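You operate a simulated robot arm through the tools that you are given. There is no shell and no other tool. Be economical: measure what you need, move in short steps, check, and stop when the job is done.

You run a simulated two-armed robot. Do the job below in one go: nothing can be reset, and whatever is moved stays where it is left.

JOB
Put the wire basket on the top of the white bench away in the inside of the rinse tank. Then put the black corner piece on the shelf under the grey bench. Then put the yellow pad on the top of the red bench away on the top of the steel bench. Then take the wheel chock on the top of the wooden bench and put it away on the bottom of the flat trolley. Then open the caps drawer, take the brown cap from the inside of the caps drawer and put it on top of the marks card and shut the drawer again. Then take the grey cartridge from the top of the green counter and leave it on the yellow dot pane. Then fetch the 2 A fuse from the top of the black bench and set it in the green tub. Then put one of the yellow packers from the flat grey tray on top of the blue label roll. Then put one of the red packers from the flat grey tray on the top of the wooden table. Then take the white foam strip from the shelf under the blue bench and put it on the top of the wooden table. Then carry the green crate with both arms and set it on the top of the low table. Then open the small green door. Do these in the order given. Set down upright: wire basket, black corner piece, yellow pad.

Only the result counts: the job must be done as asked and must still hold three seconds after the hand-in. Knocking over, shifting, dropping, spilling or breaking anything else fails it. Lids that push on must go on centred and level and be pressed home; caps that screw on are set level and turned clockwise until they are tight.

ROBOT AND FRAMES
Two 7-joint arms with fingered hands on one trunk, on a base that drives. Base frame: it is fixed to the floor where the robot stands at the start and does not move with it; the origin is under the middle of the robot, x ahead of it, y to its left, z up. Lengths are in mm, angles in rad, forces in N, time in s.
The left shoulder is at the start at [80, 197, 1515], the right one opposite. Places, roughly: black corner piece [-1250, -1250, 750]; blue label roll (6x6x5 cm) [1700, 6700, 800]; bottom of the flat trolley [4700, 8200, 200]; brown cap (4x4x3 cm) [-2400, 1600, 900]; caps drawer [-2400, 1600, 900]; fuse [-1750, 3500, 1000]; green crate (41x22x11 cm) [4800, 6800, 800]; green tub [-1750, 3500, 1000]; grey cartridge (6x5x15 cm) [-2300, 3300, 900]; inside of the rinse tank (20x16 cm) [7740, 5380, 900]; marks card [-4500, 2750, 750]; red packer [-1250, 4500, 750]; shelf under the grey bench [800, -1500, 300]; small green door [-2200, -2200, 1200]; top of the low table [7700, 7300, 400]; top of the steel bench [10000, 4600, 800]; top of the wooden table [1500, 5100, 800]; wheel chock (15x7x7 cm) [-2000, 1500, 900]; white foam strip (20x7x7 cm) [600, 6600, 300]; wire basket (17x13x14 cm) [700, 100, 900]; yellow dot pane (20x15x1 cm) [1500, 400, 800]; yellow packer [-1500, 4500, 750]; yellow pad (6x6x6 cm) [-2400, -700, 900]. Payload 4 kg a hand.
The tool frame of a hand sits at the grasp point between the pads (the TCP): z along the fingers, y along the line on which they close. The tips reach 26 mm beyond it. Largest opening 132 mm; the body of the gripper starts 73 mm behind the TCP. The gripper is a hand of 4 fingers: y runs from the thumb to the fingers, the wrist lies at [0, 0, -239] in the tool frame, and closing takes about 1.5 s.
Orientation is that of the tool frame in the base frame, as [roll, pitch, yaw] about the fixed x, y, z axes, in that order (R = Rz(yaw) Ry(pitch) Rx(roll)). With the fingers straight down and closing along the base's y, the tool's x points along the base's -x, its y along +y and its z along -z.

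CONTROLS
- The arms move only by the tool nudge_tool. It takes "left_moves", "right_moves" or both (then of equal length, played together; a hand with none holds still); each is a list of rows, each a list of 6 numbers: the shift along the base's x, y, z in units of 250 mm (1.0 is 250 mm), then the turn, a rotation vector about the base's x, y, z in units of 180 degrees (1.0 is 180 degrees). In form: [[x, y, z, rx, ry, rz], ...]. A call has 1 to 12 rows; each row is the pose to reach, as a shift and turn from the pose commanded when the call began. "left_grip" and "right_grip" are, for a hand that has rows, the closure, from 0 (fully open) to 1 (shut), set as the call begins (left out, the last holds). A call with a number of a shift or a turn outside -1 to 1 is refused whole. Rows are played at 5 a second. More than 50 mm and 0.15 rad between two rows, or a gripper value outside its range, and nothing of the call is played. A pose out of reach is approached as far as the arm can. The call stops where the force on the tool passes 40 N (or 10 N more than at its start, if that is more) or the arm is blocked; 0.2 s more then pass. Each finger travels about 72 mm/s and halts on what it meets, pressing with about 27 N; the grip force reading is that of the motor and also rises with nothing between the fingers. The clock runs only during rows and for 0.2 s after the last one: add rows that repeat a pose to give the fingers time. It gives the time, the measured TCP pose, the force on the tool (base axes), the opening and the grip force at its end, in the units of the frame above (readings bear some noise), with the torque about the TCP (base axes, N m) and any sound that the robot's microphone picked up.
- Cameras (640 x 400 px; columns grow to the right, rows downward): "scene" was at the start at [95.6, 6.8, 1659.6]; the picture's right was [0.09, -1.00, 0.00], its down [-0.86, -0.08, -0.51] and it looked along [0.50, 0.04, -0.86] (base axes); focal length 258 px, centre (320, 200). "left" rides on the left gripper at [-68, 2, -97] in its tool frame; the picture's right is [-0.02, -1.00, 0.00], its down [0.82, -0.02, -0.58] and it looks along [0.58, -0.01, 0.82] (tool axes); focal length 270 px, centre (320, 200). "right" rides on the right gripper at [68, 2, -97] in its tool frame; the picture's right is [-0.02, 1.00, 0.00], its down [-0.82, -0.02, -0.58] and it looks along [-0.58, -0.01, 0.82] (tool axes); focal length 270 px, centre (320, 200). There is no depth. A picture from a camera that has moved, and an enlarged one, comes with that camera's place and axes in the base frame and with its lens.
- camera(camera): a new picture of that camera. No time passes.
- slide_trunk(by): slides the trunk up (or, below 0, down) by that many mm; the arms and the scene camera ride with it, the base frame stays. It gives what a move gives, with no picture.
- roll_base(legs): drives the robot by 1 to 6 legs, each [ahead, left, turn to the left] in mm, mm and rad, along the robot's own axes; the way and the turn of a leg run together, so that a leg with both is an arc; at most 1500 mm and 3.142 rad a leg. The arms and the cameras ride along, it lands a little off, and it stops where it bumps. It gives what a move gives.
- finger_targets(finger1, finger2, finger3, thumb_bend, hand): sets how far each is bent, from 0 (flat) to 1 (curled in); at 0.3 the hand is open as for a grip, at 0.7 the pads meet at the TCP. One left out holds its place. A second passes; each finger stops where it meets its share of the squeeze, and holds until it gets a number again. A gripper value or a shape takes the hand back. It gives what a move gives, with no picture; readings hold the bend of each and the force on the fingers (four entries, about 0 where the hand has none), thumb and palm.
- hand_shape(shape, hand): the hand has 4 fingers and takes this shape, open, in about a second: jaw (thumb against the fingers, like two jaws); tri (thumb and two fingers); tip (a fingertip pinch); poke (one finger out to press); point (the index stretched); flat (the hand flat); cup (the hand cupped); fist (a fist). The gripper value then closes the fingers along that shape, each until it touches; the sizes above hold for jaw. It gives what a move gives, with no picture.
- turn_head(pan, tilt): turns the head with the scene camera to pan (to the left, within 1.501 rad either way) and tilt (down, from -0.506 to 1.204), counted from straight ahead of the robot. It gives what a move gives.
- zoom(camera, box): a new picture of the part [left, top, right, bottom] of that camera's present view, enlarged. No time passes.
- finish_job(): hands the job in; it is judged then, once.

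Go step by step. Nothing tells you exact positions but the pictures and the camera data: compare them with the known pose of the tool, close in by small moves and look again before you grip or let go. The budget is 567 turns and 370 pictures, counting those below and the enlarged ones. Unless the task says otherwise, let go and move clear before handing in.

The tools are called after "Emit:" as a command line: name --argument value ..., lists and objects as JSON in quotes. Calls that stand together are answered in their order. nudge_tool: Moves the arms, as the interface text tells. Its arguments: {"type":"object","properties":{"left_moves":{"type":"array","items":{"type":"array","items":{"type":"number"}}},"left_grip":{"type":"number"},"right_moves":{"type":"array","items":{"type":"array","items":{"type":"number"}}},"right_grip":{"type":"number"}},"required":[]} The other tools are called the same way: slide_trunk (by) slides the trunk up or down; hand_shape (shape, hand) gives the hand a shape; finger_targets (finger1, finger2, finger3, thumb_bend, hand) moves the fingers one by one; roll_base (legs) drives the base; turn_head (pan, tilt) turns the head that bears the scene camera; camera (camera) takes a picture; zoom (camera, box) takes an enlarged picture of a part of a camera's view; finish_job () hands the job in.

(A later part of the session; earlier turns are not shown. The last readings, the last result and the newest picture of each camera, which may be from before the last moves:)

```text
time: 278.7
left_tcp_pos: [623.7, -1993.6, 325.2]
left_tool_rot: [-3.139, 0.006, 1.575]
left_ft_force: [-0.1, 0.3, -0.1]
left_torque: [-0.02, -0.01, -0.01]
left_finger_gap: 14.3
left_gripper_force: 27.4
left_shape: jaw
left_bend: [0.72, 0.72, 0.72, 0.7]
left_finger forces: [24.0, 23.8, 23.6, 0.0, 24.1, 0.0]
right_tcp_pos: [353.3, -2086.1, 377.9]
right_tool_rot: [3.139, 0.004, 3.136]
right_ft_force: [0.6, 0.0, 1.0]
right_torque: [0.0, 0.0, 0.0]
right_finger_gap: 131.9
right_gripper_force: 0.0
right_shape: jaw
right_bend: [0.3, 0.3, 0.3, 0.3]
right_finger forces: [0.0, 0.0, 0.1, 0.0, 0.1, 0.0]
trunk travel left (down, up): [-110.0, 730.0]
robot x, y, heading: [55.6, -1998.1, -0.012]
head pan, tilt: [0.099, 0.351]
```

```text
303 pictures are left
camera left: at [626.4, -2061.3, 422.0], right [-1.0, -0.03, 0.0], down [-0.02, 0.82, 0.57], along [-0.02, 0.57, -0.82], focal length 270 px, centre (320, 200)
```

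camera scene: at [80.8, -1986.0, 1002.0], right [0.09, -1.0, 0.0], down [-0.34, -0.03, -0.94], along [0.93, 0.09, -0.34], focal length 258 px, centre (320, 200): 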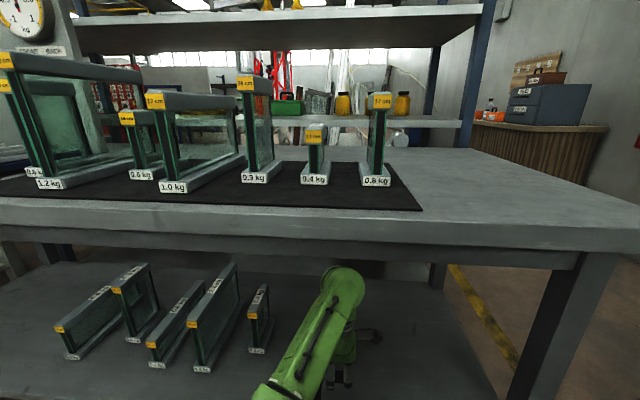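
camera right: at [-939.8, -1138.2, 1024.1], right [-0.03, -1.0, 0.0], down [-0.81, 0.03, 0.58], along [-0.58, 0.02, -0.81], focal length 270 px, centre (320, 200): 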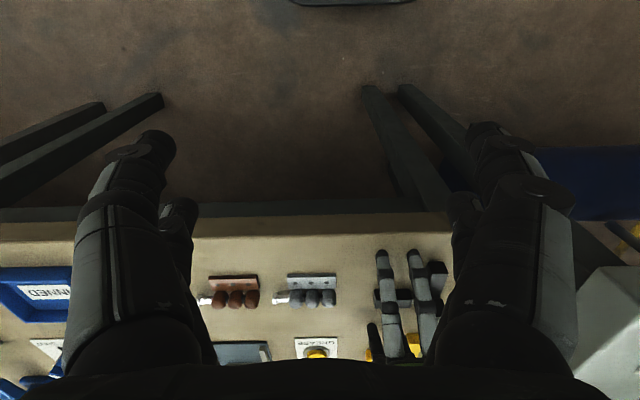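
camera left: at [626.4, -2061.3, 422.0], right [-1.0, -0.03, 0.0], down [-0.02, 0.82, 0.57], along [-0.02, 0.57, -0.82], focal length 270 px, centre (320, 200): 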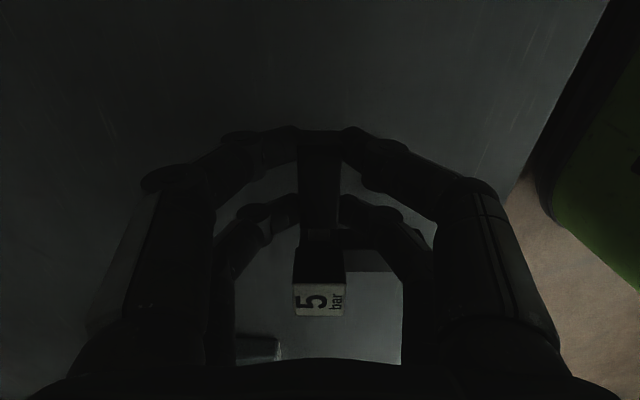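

Emit:
nudge_tool --left_moves '[[0, 0, -0.012, 0, 0, 0], [0, 0, -0.024, 0, 0, 0], [0, 0, -0.036, 0, 0, 0]]'

```text
time: 279.5
left_tcp_pos: [623.2, -1993.8, 315.6]
left_tool_rot: [-3.139, 0.008, 1.573]
left_ft_force: [0.3, 1.1, -0.7]
left_torque: [0.02, -0.02, 0.0]
left_finger_gap: 14.3
left_gripper_force: 27.3
left_shape: jaw
left_bend: [0.72, 0.72, 0.72, 0.7]
left_finger forces: [24.1, 23.8, 23.6, 0.0, 24.1, 0.0]
right_tcp_pos: [352.3, -2087.1, 377.3]
right_tool_rot: [3.141, 0.006, 3.135]
right_ft_force: [-0.5, -1.1, 0.5]
right_torque: [-0.01, 0.02, 0.02]
right_finger_gap: 132.0
right_gripper_force: 0.1
right_shape: jaw
right_bend: [0.3, 0.3, 0.3, 0.3]
right_finger forces: [0.0, 0.1, 0.0, 0.0, 0.0, 0.1]
trunk travel left (down, up): [-110.0, 730.0]
robot x, y, heading: [51.7, -1995.7, -0.004]
head pan, tilt: [0.099, 0.351]
```

Emit:
nudge_tool --left_moves '[[0, 0, -0.012, 0, 0, 0], [0, 0, -0.024, 0, 0, 0], [0, 0, -0.036, 0, 0, 0], [0, 0, -0.048, 0, 0, 0]]'

```text
time: 280.5
left_tcp_pos: [623.8, -1993.1, 303.6]
left_tool_rot: [-3.14, 0.004, 1.574]
left_ft_force: [0.0, 0.1, -0.6]
left_torque: [0.0, -0.01, -0.01]
left_finger_gap: 14.0
left_gripper_force: 27.1
left_shape: jaw
left_bend: [0.72, 0.72, 0.72, 0.7]
left_finger forces: [24.0, 23.8, 23.6, 0.0, 24.3, 0.1]
right_tcp_pos: [353.3, -2085.5, 377.5]
right_tool_rot: [3.139, 0.005, 3.132]
right_ft_force: [-0.8, -0.3, 0.7]
right_torque: [-0.02, 0.02, -0.01]
right_finger_gap: 131.8
right_gripper_force: 0.1
right_shape: jaw
right_bend: [0.3, 0.3, 0.3, 0.3]
right_finger forces: [0.1, 0.0, 0.0, 0.0, 0.1, 0.0]
trunk travel left (down, up): [-110.0, 730.0]
robot x, y, heading: [53.9, -1998.8, -0.01]
head pan, tilt: [0.099, 0.351]
```

Emit:
nudge_tool --left_moves '[[0, 0, -0.016, 0, 0, 0], [0, 0, -0.032, 0, 0, 0], [0, 0, -0.048, 0, 0, 0], [0, 0, -0.064, 0, 0, 0], [0, 0, -0.08, 0, 0, 0]]'

Emit:
camera --camera "left"

```text
time: 281.7
left_tcp_pos: [625.0, -1993.6, 287.9]
left_tool_rot: [3.14, 0.009, 1.572]
left_ft_force: [-3.1, -0.1, 9.1]
left_torque: [-0.02, 0.2, 0.03]
left_finger_gap: 14.1
left_gripper_force: 26.8
left_shape: jaw
left_bend: [0.72, 0.72, 0.73, 0.7]
left_finger forces: [24.4, 25.4, 27.5, 0.0, 29.4, 0.1]
right_tcp_pos: [352.3, -2086.0, 378.0]
right_tool_rot: [3.141, 0.006, 3.134]
right_ft_force: [-0.1, 0.8, -0.2]
right_torque: [-0.04, 0.02, 0.01]
right_finger_gap: 132.0
right_gripper_force: 0.0
right_shape: jaw
right_bend: [0.3, 0.3, 0.3, 0.3]
right_finger forces: [0.1, 0.1, 0.1, 0.0, 0.1, 0.1]
trunk travel left (down, up): [-110.0, 730.0]
robot x, y, heading: [59.7, -1996.4, -0.008]
head pan, tilt: [0.099, 0.351]
```

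```text
302 pictures are left
camera left: at [626.6, -2060.3, 382.8], right [-1.0, -0.03, 0.0], down [-0.02, 0.82, 0.57], along [-0.01, 0.57, -0.82], focal length 270 px, centre (320, 200)
```

left: 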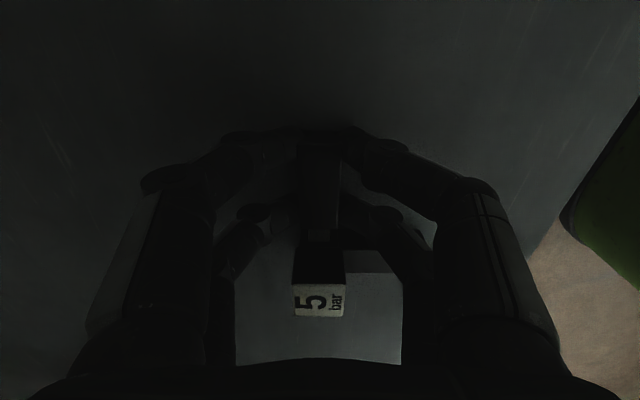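

Contact at TCP z ≈ 288 (shelf ≈ 260). I relieve by 2 mm, open, and rise straight up.

Emit:
nudge_tool --left_moves '[[0, 0, 0.012, 0, 0, 0], [0, 0, 0.012, 0, 0, 0], [0, 0, 0.012, 0, 0, 0], [0, 0, 0.012, 0, 0, 0], [0, 0, 0.012, 0, 0, 0], [0, 0, 0.012, 0, 0, 0], [0, 0, 0.012, 0, 0, 0], [0, 0, 0.1, 0, 0, 0], [0, 0, 0.25, 0, 0, 0], [0, 0, 0.42, 0, 0, 0], [0, 0, 0.58, 0, 0, 0]]' --left_grip 0

Emit:
camera --camera "left"

```text
time: 284.1
left_tcp_pos: [621.9, -1993.5, 431.8]
left_tool_rot: [-3.14, 0.003, 1.574]
left_ft_force: [1.2, 0.4, -0.3]
left_torque: [0.02, 0.0, 0.03]
left_finger_gap: 131.8
left_gripper_force: 0.1
left_shape: jaw
left_bend: [0.3, 0.3, 0.3, 0.3]
left_finger forces: [0.1, 0.1, 0.0, 0.0, 0.1, 0.0]
right_tcp_pos: [352.3, -2086.5, 377.7]
right_tool_rot: [3.138, 0.006, 3.134]
right_ft_force: [-0.2, -0.2, 0.6]
right_torque: [0.04, 0.03, -0.02]
right_finger_gap: 132.0
right_gripper_force: 0.0
right_shape: jaw
right_bend: [0.3, 0.3, 0.3, 0.3]
right_finger forces: [0.1, 0.0, 0.0, 0.0, 0.1, 0.0]
trunk travel left (down, up): [-110.0, 730.0]
robot x, y, heading: [54.1, -1994.4, -0.01]
head pan, tilt: [0.099, 0.351]
```

```text
301 pictures are left
camera left: at [624.9, -2060.2, 527.1], right [-1.0, -0.03, 0.0], down [-0.02, 0.82, 0.57], along [-0.02, 0.57, -0.82], focal length 270 px, centre (320, 200)
```

left: 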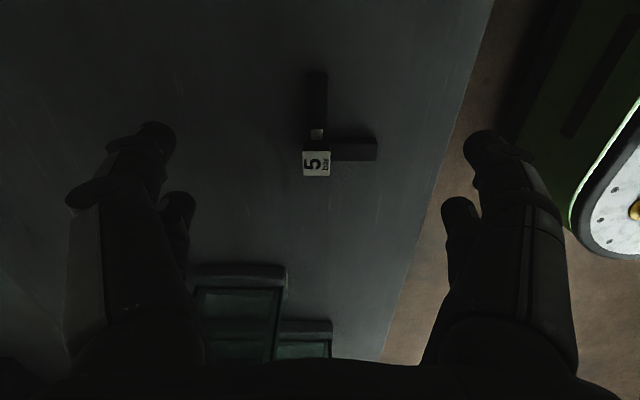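

The black corner piece stands upright on the shelf. I back out, raise the trunk, and go to look for the yellow pad on the red bench.

Emit:
roll_base --legs '[[-550, 0, 0]]'

Emit:
slide_trunk --by 400

Emit:
slide_trunk --by 330

Emit:
roll_base --legs '[[0, 1300, 0], [0, 0, 3.14]]'

Emit:
turn_head --pan 0 --tilt 0.4

Emit:
camera --camera "scene"

```text
time: 287.2
left_tcp_pos: [76.4, -1985.4, 430.2]
left_tool_rot: [-3.139, 0.007, 1.582]
left_ft_force: [-0.1, 0.0, -0.7]
left_torque: [0.04, 0.0, -0.03]
left_finger_gap: 132.0
left_gripper_force: 0.1
left_shape: jaw
left_bend: [0.3, 0.3, 0.3, 0.3]
left_finger forces: [0.0, 0.0, 0.0, 0.0, 0.0, 0.1]
right_tcp_pos: [-192.9, -2081.6, 378.9]
right_tool_rot: [3.14, 0.006, -3.139]
right_ft_force: [0.5, -0.2, 0.7]
right_torque: [-0.02, 0.04, 0.0]
right_finger_gap: 131.9
right_gripper_force: 0.1
right_shape: jaw
right_bend: [0.3, 0.3, 0.3, 0.3]
right_finger forces: [0.1, 0.1, 0.0, 0.0, 0.0, 0.1]
trunk travel left (down, up): [-110.0, 730.0]
robot x, y, heading: [-489.7, -1999.8, -0.001]
head pan, tilt: [0.099, 0.351]
```

```text
time: 291.1
left_tcp_pos: [77.6, -1986.1, 830.7]
left_tool_rot: [-3.141, 0.006, 1.583]
left_ft_force: [0.5, -0.2, -0.4]
left_torque: [0.02, 0.0, -0.01]
left_finger_gap: 131.7
left_gripper_force: 0.0
left_shape: jaw
left_bend: [0.3, 0.3, 0.3, 0.3]
left_finger forces: [0.0, 0.1, 0.0, 0.0, 0.0, 0.0]
right_tcp_pos: [-192.3, -2081.5, 778.1]
right_tool_rot: [3.141, 0.004, -3.14]
right_ft_force: [0.8, 0.2, 0.8]
right_torque: [0.01, -0.01, -0.01]
right_finger_gap: 131.9
right_gripper_force: 0.1
right_shape: jaw
right_bend: [0.3, 0.3, 0.3, 0.3]
right_finger forces: [0.0, 0.2, 0.1, 0.0, 0.1, 0.0]
trunk travel left (down, up): [-510.0, 330.0]
robot x, y, heading: [-490.8, -1995.4, 0.002]
head pan, tilt: [0.099, 0.351]
```

```text
time: 294.3
left_tcp_pos: [76.9, -1986.4, 1160.5]
left_tool_rot: [-3.141, 0.006, 1.583]
left_ft_force: [-0.8, 0.3, -0.8]
left_torque: [0.01, -0.03, 0.01]
left_finger_gap: 131.8
left_gripper_force: 0.1
left_shape: jaw
left_bend: [0.3, 0.3, 0.3, 0.3]
left_finger forces: [0.0, 0.1, 0.0, 0.0, 0.0, 0.0]
right_tcp_pos: [-192.9, -2081.3, 1107.2]
right_tool_rot: [3.14, 0.006, -3.14]
right_ft_force: [-0.1, -0.5, -0.3]
right_torque: [0.0, -0.02, 0.0]
right_finger_gap: 131.8
right_gripper_force: 0.0
right_shape: jaw
right_bend: [0.3, 0.3, 0.3, 0.3]
right_finger forces: [0.0, 0.0, 0.1, 0.1, 0.1, 0.0]
trunk travel left (down, up): [-840.0, 0.0]
robot x, y, heading: [-488.5, -1993.6, -0.001]
head pan, tilt: [0.099, 0.351]
```

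```text
time: 308.2
left_tcp_pos: [-1047.3, -676.4, 1161.0]
left_tool_rot: [-3.14, 0.007, -1.584]
left_ft_force: [0.0, -0.6, -1.1]
left_torque: [0.0, 0.02, -0.01]
left_finger_gap: 132.0
left_gripper_force: 0.0
left_shape: jaw
left_bend: [0.3, 0.3, 0.3, 0.3]
left_finger forces: [0.0, 0.0, 0.0, 0.1, 0.0, 0.0]
right_tcp_pos: [-776.2, -587.0, 1107.6]
right_tool_rot: [3.139, 0.006, -0.024]
right_ft_force: [-0.3, 0.4, 0.1]
right_torque: [0.02, -0.01, 0.01]
right_finger_gap: 131.8
right_gripper_force: 0.2
right_shape: jaw
right_bend: [0.3, 0.3, 0.3, 0.3]
right_finger forces: [0.0, 0.1, 0.0, 0.1, 0.1, 0.0]
trunk travel left (down, up): [-840.0, 0.0]
robot x, y, heading: [-474.6, -681.6, 3.117]
head pan, tilt: [0.099, 0.351]
```

```text
time: 308.9
left_tcp_pos: [-1048.8, -676.0, 1160.1]
left_tool_rot: [-3.139, 0.008, -1.584]
left_ft_force: [0.1, -0.2, 0.8]
left_torque: [0.0, -0.01, 0.02]
left_finger_gap: 132.1
left_gripper_force: 0.1
left_shape: jaw
left_bend: [0.3, 0.3, 0.3, 0.3]
left_finger forces: [0.0, 0.0, 0.0, 0.0, 0.0, 0.0]
right_tcp_pos: [-775.9, -586.4, 1107.6]
right_tool_rot: [3.141, 0.006, -0.022]
right_ft_force: [-0.1, 0.5, -0.3]
right_torque: [0.01, -0.01, 0.0]
right_finger_gap: 132.0
right_gripper_force: 0.0
right_shape: jaw
right_bend: [0.3, 0.3, 0.3, 0.3]
right_finger forces: [0.0, 0.0, 0.0, 0.1, 0.0, 0.0]
trunk travel left (down, up): [-840.0, 0.0]
robot x, y, heading: [-476.7, -685.7, 3.123]
head pan, tilt: [0.0, 0.4]
```

```text
300 pictures are left
camera scene: at [-603.0, -677.6, 1727.6], right [0.02, 1.0, 0.0], down [0.39, -0.01, -0.92], along [-0.92, 0.02, -0.39], focal length 258 px, centre (320, 200)
```

scene: 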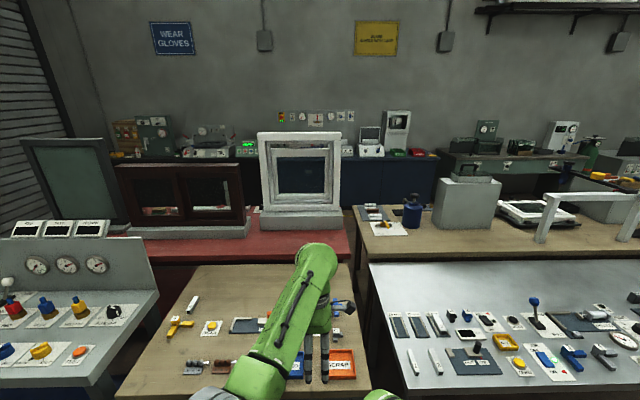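

Emit:
zoom --camera "scene" --box '[100, 120, 400, 300]'

```text
2.13 times, centred on (250, 210) of scene
camera zoom: at [-603.0, -677.6, 1727.6], right [0.02, 1.0, 0.0], down [0.39, -0.01, -0.92], along [-0.92, 0.02, -0.39], focal length 551 px, centre (469, 179)
```

zoom: 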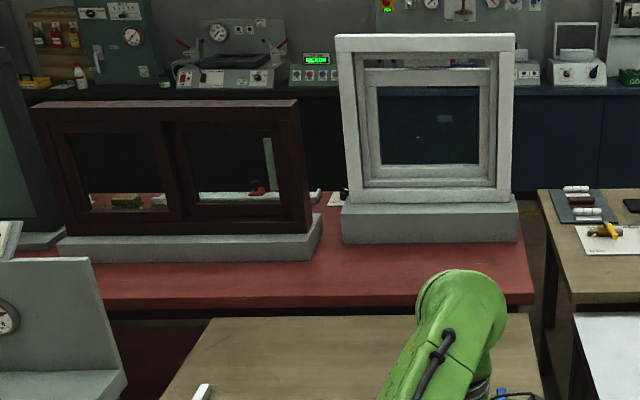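

The pad must be behind the window frames on the red bench; the rear aisle (x ≈ -2600…-3900) is reached round the +y end of the bench cluster. I drive there.

Emit:
roll_base --legs '[[0, 0, -1.55], [1450, 0, 0], [1450, 0, 0], [0, 0, 1.57]]'

Emit:
camera --camera "scene"

```text
time: 330.9
left_tcp_pos: [-1034.2, 2284.6, 1160.7]
left_tool_rot: [-3.14, 0.004, -1.572]
left_ft_force: [0.4, -0.7, -0.2]
left_torque: [-0.01, -0.03, 0.0]
left_finger_gap: 131.9
left_gripper_force: 0.1
left_shape: jaw
left_bend: [0.3, 0.3, 0.3, 0.3]
left_finger forces: [0.0, 0.1, 0.0, 0.1, 0.0, 0.0]
right_tcp_pos: [-763.6, 2376.6, 1107.5]
right_tool_rot: [3.139, 0.006, -0.012]
right_ft_force: [-0.1, -0.5, -0.1]
right_torque: [0.0, -0.01, 0.02]
right_finger_gap: 131.9
right_gripper_force: 0.1
right_shape: jaw
right_bend: [0.3, 0.3, 0.3, 0.3]
right_finger forces: [0.0, 0.0, 0.1, 0.0, 0.0, 0.0]
trunk travel left (down, up): [-840.0, 0.0]
robot x, y, heading: [-467.1, 2283.9, 3.128]
head pan, tilt: [0.0, 0.4]
```

```text
298 pictures are left
camera scene: at [-589.6, 2287.9, 1727.6], right [0.01, 1.0, 0.0], down [0.39, -0.01, -0.92], along [-0.92, 0.01, -0.39], focal length 258 px, centre (320, 200)
```

scene: 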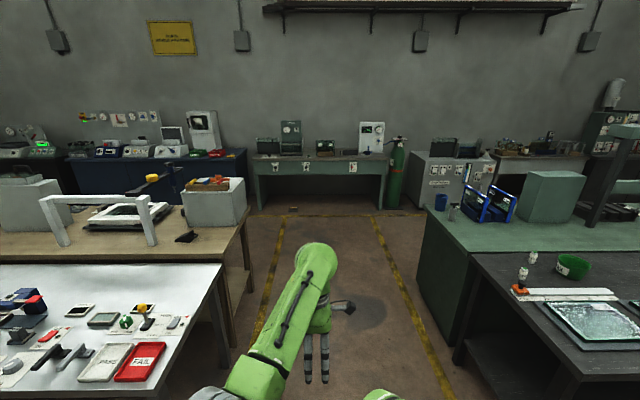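

Emit:
roll_base --legs '[[1400, 0, 0], [1300, 0, 0], [0, 0, 1.58]]'

Emit:
camera --camera "scene"

```text
time: 347.9
left_tcp_pos: [-3176.7, 1800.9, 1160.6]
left_tool_rot: [-3.141, 0.005, -0.009]
left_ft_force: [0.0, 0.3, 0.3]
left_torque: [0.0, -0.03, -0.01]
left_finger_gap: 132.0
left_gripper_force: 0.1
left_shape: jaw
left_bend: [0.3, 0.3, 0.3, 0.3]
left_finger forces: [0.0, 0.1, 0.1, 0.0, 0.0, 0.0]
right_tcp_pos: [-3266.5, 2072.7, 1106.8]
right_tool_rot: [3.139, 0.005, 1.552]
right_ft_force: [-0.9, 0.5, -0.7]
right_torque: [0.04, 0.01, -0.03]
right_finger_gap: 132.0
right_gripper_force: 0.1
right_shape: jaw
right_bend: [0.3, 0.3, 0.3, 0.3]
right_finger forces: [0.1, 0.0, 0.1, 0.0, 0.0, 0.0]
trunk travel left (down, up): [-840.0, 0.0]
robot x, y, heading: [-3169.7, 2369.1, -1.59]
head pan, tilt: [0.0, 0.4]
```

```text
297 pictures are left
camera scene: at [-3176.2, 2248.4, 1727.6], right [-1.0, 0.02, 0.0], down [0.01, 0.39, -0.92], along [-0.02, -0.92, -0.39], focal length 258 px, centre (320, 200)
```

scene: 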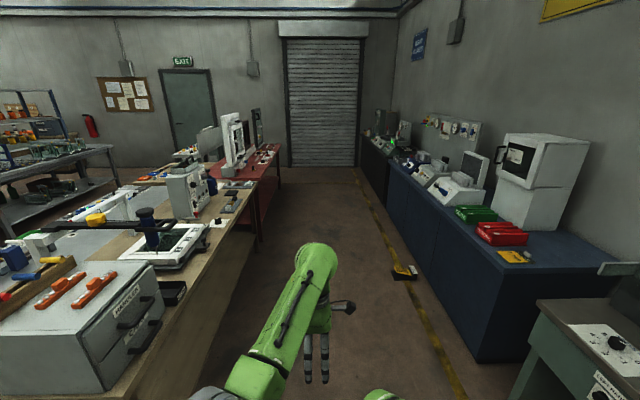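

The rear aisle is clear and the red bench is ahead on the left. I drive down to y ≈ -800 and face the red bench.

Emit:
roll_base --legs '[[1450, 0, 0], [1450, 0, 0], [250, 0, 0], [0, 0, 1.58]]'

Emit:
turn_head --pan 0.1 --tilt 0.6

Emit:
camera --camera "scene"

```text
time: 367.1
left_tcp_pos: [-2669.5, -790.3, 1160.1]
left_tool_rot: [-3.139, 0.005, 1.544]
left_ft_force: [0.1, 0.3, -0.4]
left_torque: [0.04, 0.0, 0.01]
left_finger_gap: 131.9
left_gripper_force: 0.0
left_shape: jaw
left_bend: [0.3, 0.3, 0.3, 0.3]
left_finger forces: [0.1, 0.0, 0.1, 0.0, 0.1, 0.0]
right_tcp_pos: [-2944.0, -875.6, 1107.7]
right_tool_rot: [3.141, 0.007, 3.107]
right_ft_force: [0.1, -0.9, -0.2]
right_torque: [-0.02, -0.02, 0.01]
right_finger_gap: 131.7
right_gripper_force: 0.1
right_shape: jaw
right_bend: [0.3, 0.3, 0.3, 0.3]
right_finger forces: [0.1, 0.0, 0.0, 0.1, 0.0, 0.1]
trunk travel left (down, up): [-840.0, 0.0]
robot x, y, heading: [-3240.5, -777.1, -0.035]
head pan, tilt: [0.0, 0.4]
```

```text
time: 367.9
left_tcp_pos: [-2671.1, -788.9, 1159.4]
left_tool_rot: [-3.139, 0.006, 1.544]
left_ft_force: [-0.1, 1.0, -0.5]
left_torque: [0.01, -0.02, 0.01]
left_finger_gap: 131.7
left_gripper_force: 0.1
left_shape: jaw
left_bend: [0.3, 0.3, 0.3, 0.3]
left_finger forces: [0.0, 0.0, 0.1, 0.0, 0.1, 0.0]
right_tcp_pos: [-2942.8, -875.5, 1108.3]
right_tool_rot: [3.14, 0.004, 3.106]
right_ft_force: [0.2, 0.0, 0.5]
right_torque: [-0.02, 0.02, 0.01]
right_finger_gap: 131.9
right_gripper_force: 0.0
right_shape: jaw
right_bend: [0.3, 0.3, 0.3, 0.3]
right_finger forces: [0.1, 0.0, 0.0, 0.1, 0.0, 0.1]
trunk travel left (down, up): [-840.0, 0.0]
robot x, y, heading: [-3242.6, -776.6, -0.035]
head pan, tilt: [0.099, 0.6]
```

```text
296 pictures are left
camera scene: at [-3122.3, -771.3, 1709.4], right [0.06, -1.0, 0.0], down [-0.56, -0.04, -0.83], along [0.82, 0.05, -0.56], focal length 258 px, centre (320, 200)
```

scene: 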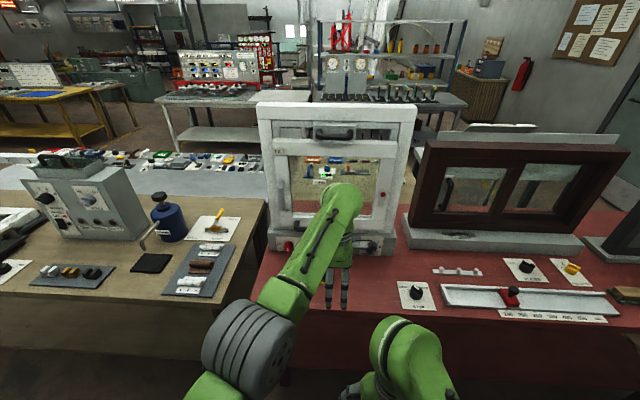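

Emit:
camera --camera "left"

Emit:
zoom --camera "scene" --box '[240, 200, 420, 340]'

Emit:
zoom --camera "scene" --box '[460, 230, 640, 340]'

```text
295 pictures are left
camera left: at [-2670.9, -856.9, 1256.8], right [-1.0, 0.0, 0.0], down [0.0, 0.82, 0.57], along [0.0, 0.57, -0.82], focal length 270 px, centre (320, 200)
```

left: 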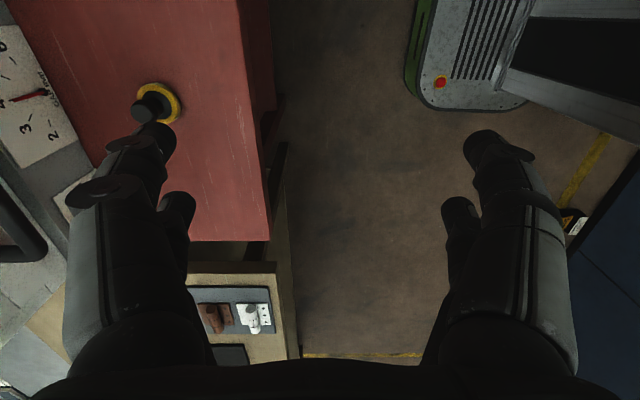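

```text
2.86 times, centred on (330, 270) of scene
camera zoom: at [-3122.3, -771.3, 1709.4], right [0.06, -1.0, 0.0], down [-0.56, -0.04, -0.83], along [0.82, 0.05, -0.56], focal length 738 px, centre (291, 0)
```

zoom: 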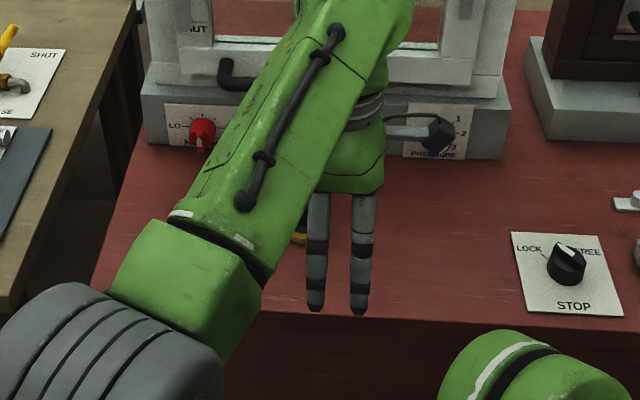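

```text
3.56 times, centred on (550, 285) of scene
camera zoom: at [-3122.3, -771.3, 1709.4], right [0.06, -1.0, 0.0], down [-0.56, -0.04, -0.83], along [0.82, 0.05, -0.56], focal length 918 px, centre (-498, -102)
```

zoom: 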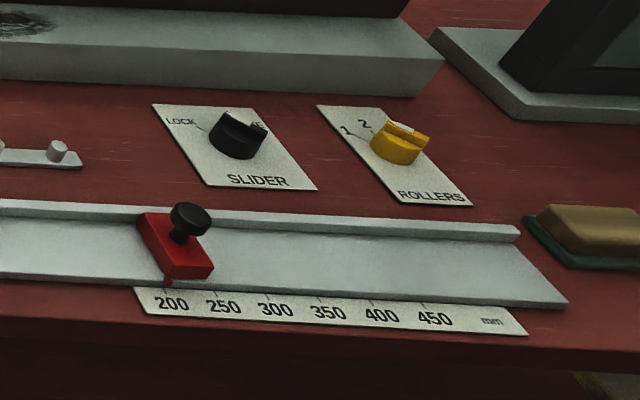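

The yellow pad (with black knob) is seen by the left camera at about [-2456, -758]. I zoom in on it.

Emit:
zoom --camera "left" --box '[90, 50, 230, 150]'

Emit:
roll_base --legs '[[200, 0, 0.035]]'

Emit:
camera --camera "left"

```text
4.00 times, centred on (160, 100) of left
camera zoom: at [-2670.9, -856.9, 1256.8], right [-1.0, 0.0, 0.0], down [0.0, 0.82, 0.57], along [0.0, 0.57, -0.82], focal length 1081 px, centre (960, 600)
```

zoom: 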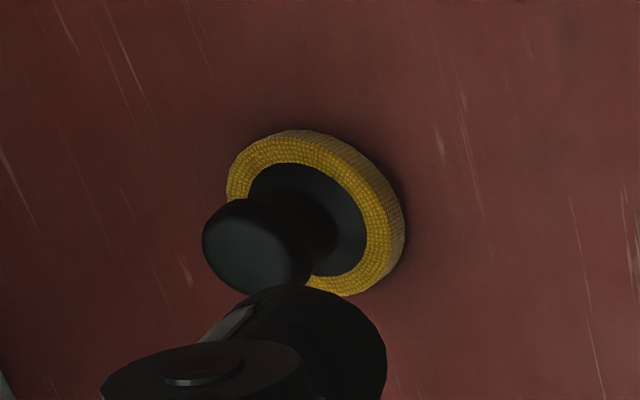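

```text
time: 369.4
left_tcp_pos: [-2478.4, -773.7, 1163.1]
left_tool_rot: [3.139, 0.006, 1.579]
left_ft_force: [-0.9, 0.3, -1.0]
left_torque: [-0.02, -0.06, -0.03]
left_finger_gap: 131.8
left_gripper_force: 0.0
left_shape: jaw
left_bend: [0.3, 0.3, 0.3, 0.3]
left_finger forces: [0.0, 0.1, 0.1, 0.0, 0.0, 0.0]
right_tcp_pos: [-2747.8, -867.8, 1109.6]
right_tool_rot: [3.14, 0.01, 3.14]
right_ft_force: [-0.2, -0.9, -0.2]
right_torque: [0.02, -0.02, -0.02]
right_finger_gap: 131.9
right_gripper_force: 0.0
right_shape: jaw
right_bend: [0.3, 0.3, 0.3, 0.3]
right_finger forces: [0.0, 0.0, 0.0, 0.0, 0.0, 0.1]
trunk travel left (down, up): [-840.0, 0.0]
robot x, y, heading: [-3042.3, -780.4, -0.003]
head pan, tilt: [0.099, 0.6]
```

```text
291 pictures are left
camera left: at [-2477.0, -841.0, 1259.4], right [-1.0, -0.03, 0.0], down [-0.03, 0.82, 0.57], along [-0.02, 0.57, -0.82], focal length 270 px, centre (320, 200)
```

left: 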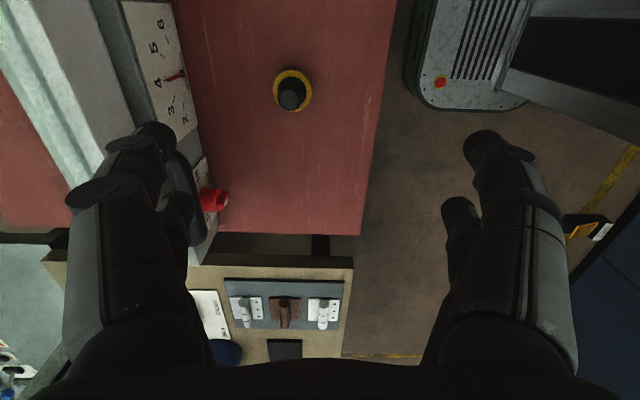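

Emit:
slide_trunk --by -180

Emit:
nudge_tool --left_moves '[[0.07, 0.04, 0, 0, 0, -0.003], [0.15, 0.088, 0, 0, 0, -0.003], [0.15, 0.088, 0, 0, 0, -0.003]]'

Emit:
camera --camera "left"

Emit:
camera --camera "scene"

```text
time: 371.4
left_tcp_pos: [-2474.7, -773.5, 981.8]
left_tool_rot: [-3.14, 0.008, 1.581]
left_ft_force: [-0.4, 0.0, 0.0]
left_torque: [-0.02, -0.04, -0.03]
left_finger_gap: 131.7
left_gripper_force: 0.2
left_shape: jaw
left_bend: [0.3, 0.3, 0.3, 0.3]
left_finger forces: [0.1, 0.1, 0.0, 0.1, 0.0, 0.0]
right_tcp_pos: [-2746.2, -868.8, 928.4]
right_tool_rot: [3.14, 0.006, -3.141]
right_ft_force: [0.7, 0.2, 0.9]
right_torque: [0.0, -0.01, -0.01]
right_finger_gap: 131.7
right_gripper_force: 0.0
right_shape: jaw
right_bend: [0.3, 0.3, 0.3, 0.3]
right_finger forces: [0.1, 0.0, 0.0, 0.0, 0.1, 0.0]
trunk travel left (down, up): [-660.0, 180.0]
robot x, y, heading: [-3043.6, -781.6, -0.004]
head pan, tilt: [0.099, 0.6]
```

```text
time: 372.2
left_tcp_pos: [-2435.2, -751.2, 982.0]
left_tool_rot: [-3.141, 0.008, 1.572]
left_ft_force: [-0.1, -0.1, -0.5]
left_torque: [0.01, -0.01, -0.01]
left_finger_gap: 132.1
left_gripper_force: 0.1
left_shape: jaw
left_bend: [0.3, 0.3, 0.3, 0.3]
left_finger forces: [0.0, 0.0, 0.0, 0.0, 0.0, 0.1]
right_tcp_pos: [-2743.6, -867.9, 928.4]
right_tool_rot: [3.14, 0.006, 3.14]
right_ft_force: [0.7, -0.3, 0.3]
right_torque: [0.0, 0.01, 0.0]
right_finger_gap: 132.0
right_gripper_force: 0.1
right_shape: jaw
right_bend: [0.3, 0.3, 0.3, 0.3]
right_finger forces: [0.0, 0.0, 0.0, 0.0, 0.0, 0.0]
trunk travel left (down, up): [-660.0, 180.0]
robot x, y, heading: [-3043.1, -783.9, 0.002]
head pan, tilt: [0.099, 0.6]
```

```text
290 pictures are left
camera left: at [-2434.7, -818.2, 1077.0], right [-1.0, -0.03, 0.0], down [-0.02, 0.82, 0.57], along [-0.02, 0.57, -0.82], focal length 270 px, centre (320, 200)
```

left: 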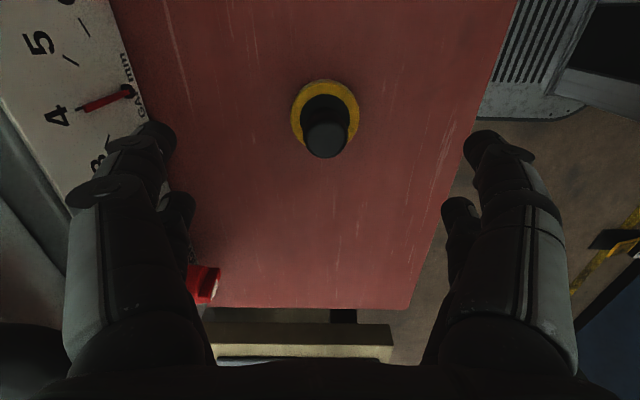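

```text
289 pictures are left
camera scene: at [-2926.9, -771.0, 1529.4], right [0.1, -1.0, 0.0], down [-0.56, -0.05, -0.83], along [0.82, 0.08, -0.56], focal length 258 px, centre (320, 200)
```

scene: 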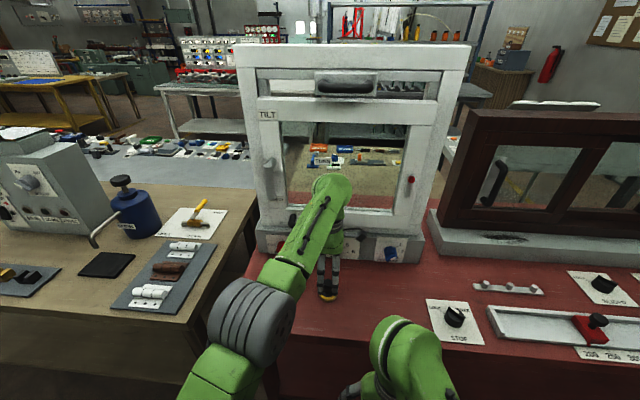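

Disc at [-2441, -754], top ≈ 872, knob top ≈ 917. I descend to TCP z 905 and close on the knob.

Emit:
nudge_tool --left_moves '[[-0.02, -0.012, -0.1, 0, 0, 0], [-0.02, -0.012, -0.2, 0, 0, 0], [-0.02, -0.012, -0.27, 0, 0, 0], [-0.02, -0.012, -0.3, 0, 0, 0]]'

Emit:
camera --camera "left"

Emit:
zoom --camera "scene" --box '[270, 220, 390, 320]'

```text
time: 373.2
left_tcp_pos: [-2442.1, -753.8, 905.0]
left_tool_rot: [-3.139, 0.006, 1.572]
left_ft_force: [0.3, 0.6, -0.4]
left_torque: [0.01, 0.02, 0.01]
left_finger_gap: 132.1
left_gripper_force: 0.1
left_shape: jaw
left_bend: [0.3, 0.3, 0.3, 0.3]
left_finger forces: [0.0, 0.0, 0.0, 0.0, 0.0, 0.0]
right_tcp_pos: [-2743.0, -868.7, 928.1]
right_tool_rot: [-3.142, 0.004, 3.141]
right_ft_force: [-0.6, -0.2, -0.1]
right_torque: [-0.03, -0.01, -0.01]
right_finger_gap: 132.0
right_gripper_force: 0.1
right_shape: jaw
right_bend: [0.3, 0.3, 0.3, 0.3]
right_finger forces: [0.0, 0.0, 0.0, 0.0, 0.0, 0.0]
trunk travel left (down, up): [-660.0, 180.0]
robot x, y, heading: [-3040.8, -780.7, -0.003]
head pan, tilt: [0.099, 0.6]
```

```text
288 pictures are left
camera left: at [-2439.9, -822.7, 1001.5], right [-1.0, -0.03, 0.0], down [-0.02, 0.82, 0.57], along [-0.02, 0.57, -0.82], focal length 270 px, centre (320, 200)
```

left: 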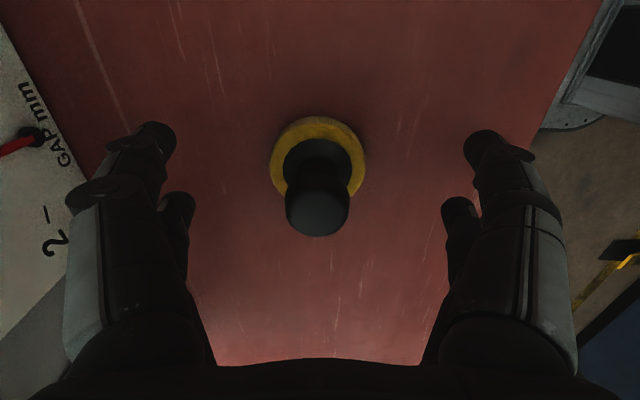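

```text
4.00 times, centred on (330, 270) of scene
camera zoom: at [-2926.0, -770.8, 1529.3], right [0.1, -1.0, 0.0], down [-0.56, -0.06, -0.82], along [0.82, 0.08, -0.57], focal length 1033 px, centre (280, -80)
```

zoom: 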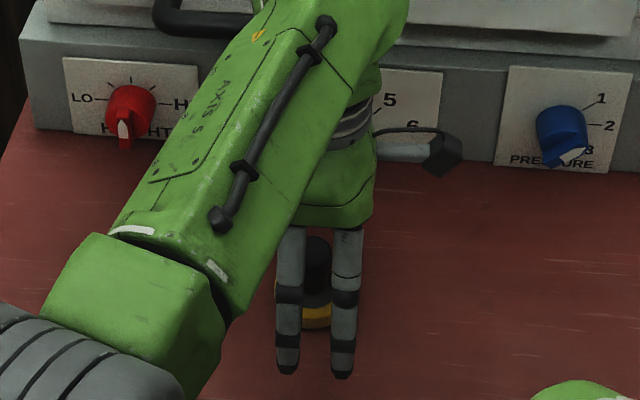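

Emit:
nudge_tool --left_moves '[[0, 0, -0.02, 0, 0, 0], [0, 0, -0.02, 0, 0, 0], [0, 0, -0.02, 0, 0, 0], [0, 0, -0.02, 0, 0, 0], [0, 0, -0.02, 0, 0, 0], [0, 0, -0.02, 0, 0, 0], [0, 0, -0.02, 0, 0, 0], [0, 0, -0.02, 0, 0, 0], [0, 0, -0.02, 0, 0, 0]]' --left_grip 1

Emit:
camera --camera "left"

```text
time: 375.2
left_tcp_pos: [-2442.1, -755.0, 901.0]
left_tool_rot: [-3.141, 0.006, 1.57]
left_ft_force: [1.1, -0.4, 0.4]
left_torque: [0.0, -0.03, -0.02]
left_finger_gap: 0.0
left_gripper_force: 26.6
left_shape: jaw
left_bend: [0.61, 0.73, 0.74, 0.7]
left_finger forces: [0.0, 0.0, 0.1, 0.0, 0.2, 0.1]
right_tcp_pos: [-2742.9, -868.9, 928.2]
right_tool_rot: [3.14, 0.005, -3.141]
right_ft_force: [-0.7, 0.1, 0.1]
right_torque: [-0.01, 0.0, -0.01]
right_finger_gap: 132.2
right_gripper_force: 0.1
right_shape: jaw
right_bend: [0.3, 0.3, 0.3, 0.3]
right_finger forces: [0.0, 0.0, 0.1, 0.1, 0.0, 0.0]
trunk travel left (down, up): [-660.0, 180.0]
robot x, y, heading: [-3043.5, -780.9, -0.004]
head pan, tilt: [0.099, 0.6]
```

```text
286 pictures are left
camera left: at [-2440.1, -822.7, 996.4], right [-1.0, -0.03, 0.0], down [-0.02, 0.82, 0.57], along [-0.02, 0.57, -0.82], focal length 270 px, centre (320, 200)
```

left: 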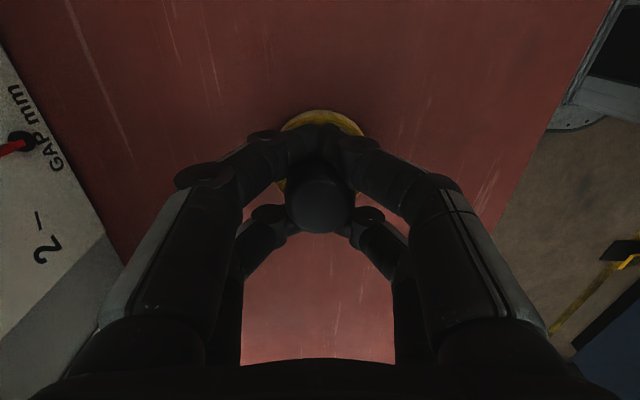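

The fingers closed around the thin waist without contact. I open, rise 14 mm and close on the knob head.

Emit:
nudge_tool --left_moves '[[0, 0, 0, 0, 0, 0], [0, 0, 0, 0, 0, 0], [0, 0, 0, 0, 0, 0], [0, 0, 0, 0, 0, 0], [0, 0, 0, 0, 0, 0], [0, 0, 0.03, 0, 0, 0], [0, 0, 0.056, 0, 0, 0]]' --left_grip 0

Emit:
nudge_tool --left_moves '[[0, 0, 0, 0, 0, 0], [0, 0, 0, 0, 0, 0], [0, 0, 0, 0, 0, 0], [0, 0, 0, 0, 0, 0], [0, 0, 0, 0, 0, 0], [0, 0, 0, 0, 0, 0], [0, 0, 0, 0, 0, 0], [0, 0, 0, 0, 0, 0]]' --left_grip 1

Emit:
camera --camera "left"

```text
time: 376.8
left_tcp_pos: [-2442.1, -754.3, 915.5]
left_tool_rot: [-3.141, 0.008, 1.571]
left_ft_force: [-1.1, 0.6, -1.3]
left_torque: [0.0, -0.02, 0.0]
left_finger_gap: 131.9
left_gripper_force: 0.1
left_shape: jaw
left_bend: [0.3, 0.3, 0.3, 0.3]
left_finger forces: [0.0, 0.0, 0.0, 0.1, 0.1, 0.0]
right_tcp_pos: [-2744.0, -868.1, 927.8]
right_tool_rot: [3.139, 0.007, -3.141]
right_ft_force: [0.5, 0.2, 1.3]
right_torque: [0.0, -0.02, -0.02]
right_finger_gap: 131.8
right_gripper_force: 0.1
right_shape: jaw
right_bend: [0.3, 0.3, 0.3, 0.3]
right_finger forces: [0.0, 0.0, 0.1, 0.0, 0.1, 0.1]
trunk travel left (down, up): [-660.0, 180.0]
robot x, y, heading: [-3046.1, -778.4, 0.002]
head pan, tilt: [0.099, 0.6]
```

```text
time: 378.6
left_tcp_pos: [-2441.5, -755.0, 915.0]
left_tool_rot: [-3.14, 0.006, 1.571]
left_ft_force: [0.4, -0.3, 0.2]
left_torque: [0.0, 0.02, -0.04]
left_finger_gap: 0.1
left_gripper_force: 26.9
left_shape: jaw
left_bend: [0.7, 0.7, 0.7, 0.7]
left_finger forces: [0.0, 0.0, 0.1, 0.0, 0.1, 0.0]
right_tcp_pos: [-2743.6, -868.1, 927.5]
right_tool_rot: [3.14, 0.004, -3.141]
right_ft_force: [-0.7, 0.5, -0.1]
right_torque: [-0.02, -0.02, 0.02]
right_finger_gap: 132.1
right_gripper_force: 0.0
right_shape: jaw
right_bend: [0.3, 0.3, 0.3, 0.3]
right_finger forces: [0.1, 0.1, 0.0, 0.0, 0.0, 0.1]
trunk travel left (down, up): [-660.0, 180.0]
robot x, y, heading: [-3045.7, -783.4, -0.004]
head pan, tilt: [0.099, 0.6]
```

```text
285 pictures are left
camera left: at [-2439.9, -821.8, 1010.9], right [-1.0, -0.03, 0.0], down [-0.02, 0.82, 0.57], along [-0.02, 0.57, -0.82], focal length 270 px, centre (320, 200)
```

left: 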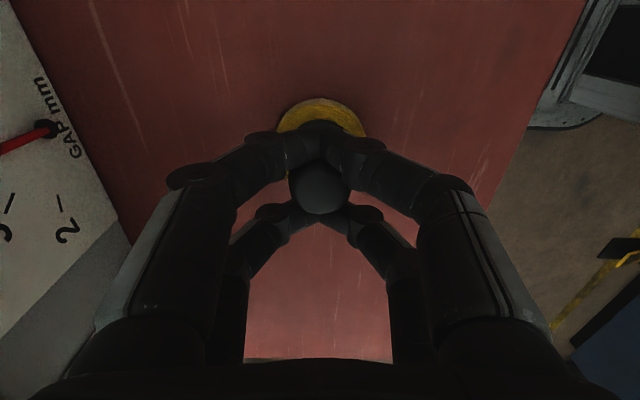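

The knob is lower and farther (+y) than I took it: apparent size says head top ≈ 890, y ≈ -741. I open, shift +15 in y, lower to 884 and look.

Emit:
nudge_tool --left_moves '[[0, 0, 0, 0, 0, 0], [0, 0, 0, 0, 0, 0], [0, 0, 0, 0, 0, 0], [0, 0, 0, 0, 0, 0], [0, 0, 0, 0, 0, 0], [0, 0, 0, 0, 0, 0], [0, 0.06, -0.04, 0, 0, 0], [0, 0.06, -0.1, 0, 0, 0], [0, 0.06, -0.124, 0, 0, 0]]' --left_grip 0

Emit:
camera --camera "left"

Emit:
zoom --camera "scene" --box '[290, 235, 380, 310]'

```text
time: 380.6
left_tcp_pos: [-2442.8, -736.6, 883.6]
left_tool_rot: [-3.14, 0.005, 1.57]
left_ft_force: [0.0, -0.2, 0.0]
left_torque: [0.01, 0.0, 0.0]
left_finger_gap: 131.8
left_gripper_force: 0.1
left_shape: jaw
left_bend: [0.3, 0.3, 0.3, 0.3]
left_finger forces: [0.1, 0.0, 0.0, 0.0, 0.1, 0.0]
right_tcp_pos: [-2744.6, -867.9, 927.8]
right_tool_rot: [3.139, 0.006, 3.14]
right_ft_force: [0.1, -0.3, -0.2]
right_torque: [0.01, 0.01, 0.01]
right_finger_gap: 131.8
right_gripper_force: 0.0
right_shape: jaw
right_bend: [0.3, 0.3, 0.3, 0.3]
right_finger forces: [0.1, 0.0, 0.0, 0.0, 0.1, 0.0]
trunk travel left (down, up): [-660.0, 180.0]
robot x, y, heading: [-3042.1, -780.7, -0.007]
head pan, tilt: [0.099, 0.6]
```

```text
284 pictures are left
camera left: at [-2440.5, -805.4, 979.6], right [-1.0, -0.03, 0.0], down [-0.02, 0.82, 0.57], along [-0.02, 0.57, -0.82], focal length 270 px, centre (320, 200)
```

left: 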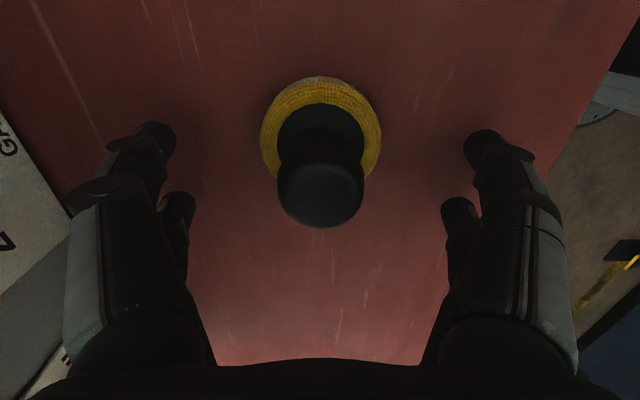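

```text
5.33 times, centred on (335, 272) of scene
camera zoom: at [-2926.1, -771.3, 1529.3], right [0.1, -1.0, 0.0], down [-0.56, -0.05, -0.82], along [0.82, 0.08, -0.57], focal length 1377 px, centre (240, -187)
```

zoom: 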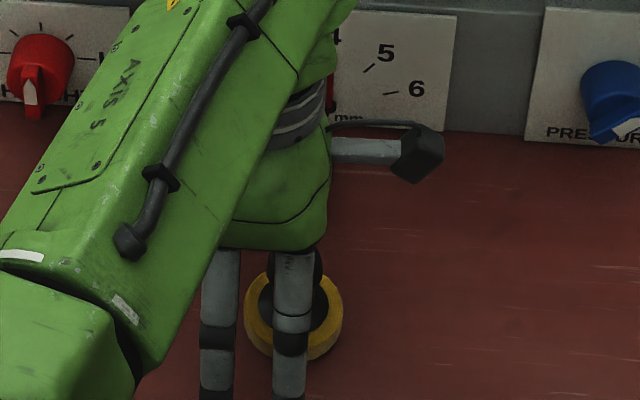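

The scene view shows one finger pair is now exactly at the knob (y ≈ -756). I rise slightly to 892 and close with that pair on the knob.

Emit:
nudge_tool --left_moves '[[0, 0, 0.03, 0, 0, 0], [0, 0, 0.03, 0, 0, 0], [0, 0, 0.03, 0, 0, 0], [0, 0, 0.03, 0, 0, 0], [0, 0, 0.03, 0, 0, 0], [0, 0, 0.03, 0, 0, 0], [0, 0, 0.03, 0, 0, 0], [0, 0, 0.03, 0, 0, 0], [0, 0, 0.03, 0, 0, 0]]' --left_grip 1

Emit:
camera --camera "left"

Emit:
zoom --camera "scene" --box '[290, 235, 380, 310]'

```text
time: 382.6
left_tcp_pos: [-2442.5, -738.7, 892.9]
left_tool_rot: [-3.139, 0.007, 1.571]
left_ft_force: [0.2, -1.0, 1.3]
left_torque: [-0.03, 0.01, 0.02]
left_finger_gap: 18.2
left_gripper_force: 27.3
left_shape: jaw
left_bend: [0.73, 0.62, 0.62, 0.7]
left_finger forces: [22.6, 0.1, 0.1, 0.0, 22.6, 0.0]
right_tcp_pos: [-2744.9, -868.1, 927.4]
right_tool_rot: [3.141, 0.005, 3.14]
right_ft_force: [-0.6, 0.4, 0.5]
right_torque: [0.07, -0.01, 0.0]
right_finger_gap: 132.1
right_gripper_force: 0.0
right_shape: jaw
right_bend: [0.3, 0.3, 0.3, 0.3]
right_finger forces: [0.1, 0.1, 0.0, 0.0, 0.1, 0.1]
trunk travel left (down, up): [-660.0, 180.0]
robot x, y, heading: [-3042.9, -781.6, -0.004]
head pan, tilt: [0.099, 0.6]
```

```text
282 pictures are left
camera left: at [-2440.6, -805.3, 988.6], right [-1.0, -0.03, 0.0], down [-0.02, 0.82, 0.57], along [-0.02, 0.57, -0.82], focal length 270 px, centre (320, 200)
```

left: 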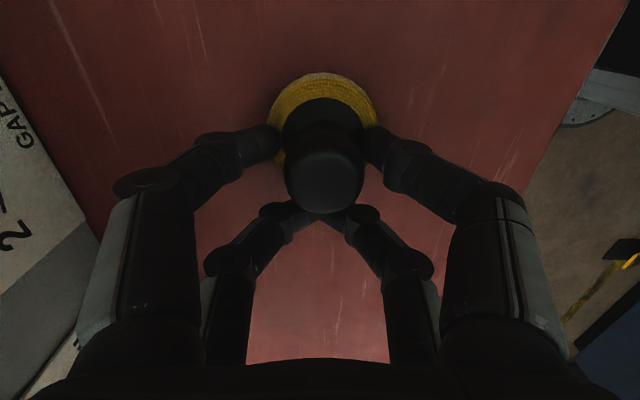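

```text
5.33 times, centred on (335, 272) of scene
camera zoom: at [-2926.3, -770.8, 1529.3], right [0.1, -1.0, 0.0], down [-0.56, -0.06, -0.83], along [0.82, 0.08, -0.56], focal length 1377 px, centre (240, -187)
```

zoom: 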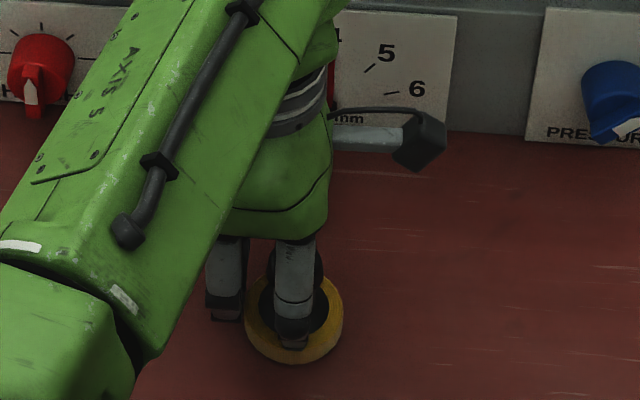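

Gripped by finger 1 and thumb (22.6 N, gap 18). I lift and check.

Emit:
nudge_tool --left_moves '[[0, 0, 0.06, 0, 0, 0], [0, 0, 0.16, 0, 0, 0], [0, 0, 0.34, 0, 0, 0], [0, 0, 0.5, 0, 0, 0]]'

Emit:
camera --camera "left"

Emit:
zoom --camera "scene" --box '[270, 180, 400, 300]'

```text
time: 383.6
left_tcp_pos: [-2441.8, -740.5, 1017.0]
left_tool_rot: [-3.14, 0.006, 1.57]
left_ft_force: [-0.4, -0.2, -1.4]
left_torque: [0.01, 0.0, 0.0]
left_finger_gap: 13.6
left_gripper_force: 27.1
left_shape: jaw
left_bend: [0.76, 0.62, 0.62, 0.72]
left_finger forces: [18.0, 0.0, 0.1, 0.1, 18.2, 0.1]
right_tcp_pos: [-2745.1, -868.4, 926.4]
right_tool_rot: [3.139, 0.006, 3.141]
right_ft_force: [-0.4, 0.2, 0.0]
right_torque: [-0.01, 0.03, -0.01]
right_finger_gap: 132.0
right_gripper_force: 0.0
right_shape: jaw
right_bend: [0.3, 0.3, 0.3, 0.3]
right_finger forces: [0.0, 0.0, 0.0, 0.1, 0.0, 0.0]
trunk travel left (down, up): [-660.0, 180.0]
robot x, y, heading: [-3042.2, -781.1, -0.002]
head pan, tilt: [0.099, 0.6]
```

```text
280 pictures are left
camera left: at [-2439.3, -807.1, 1112.4], right [-1.0, -0.03, 0.0], down [-0.02, 0.82, 0.57], along [-0.02, 0.57, -0.82], focal length 270 px, centre (320, 200)
```

left: 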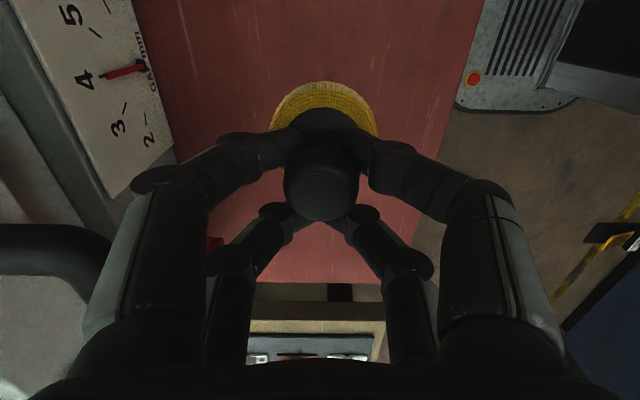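

```text
3.33 times, centred on (335, 240) of scene
camera zoom: at [-2926.5, -771.1, 1529.3], right [0.1, -1.0, 0.0], down [-0.56, -0.05, -0.83], along [0.82, 0.08, -0.56], focal length 861 px, centre (270, 67)
```

zoom: 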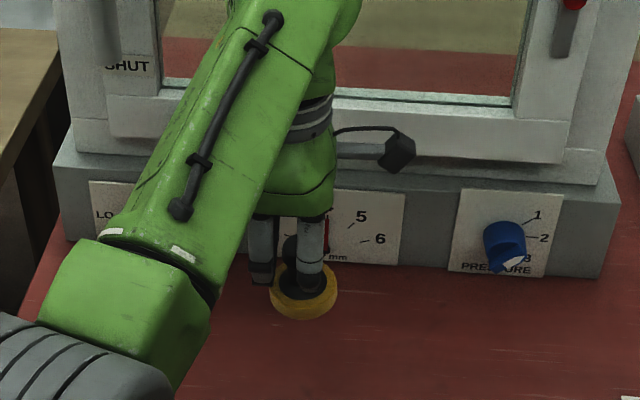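

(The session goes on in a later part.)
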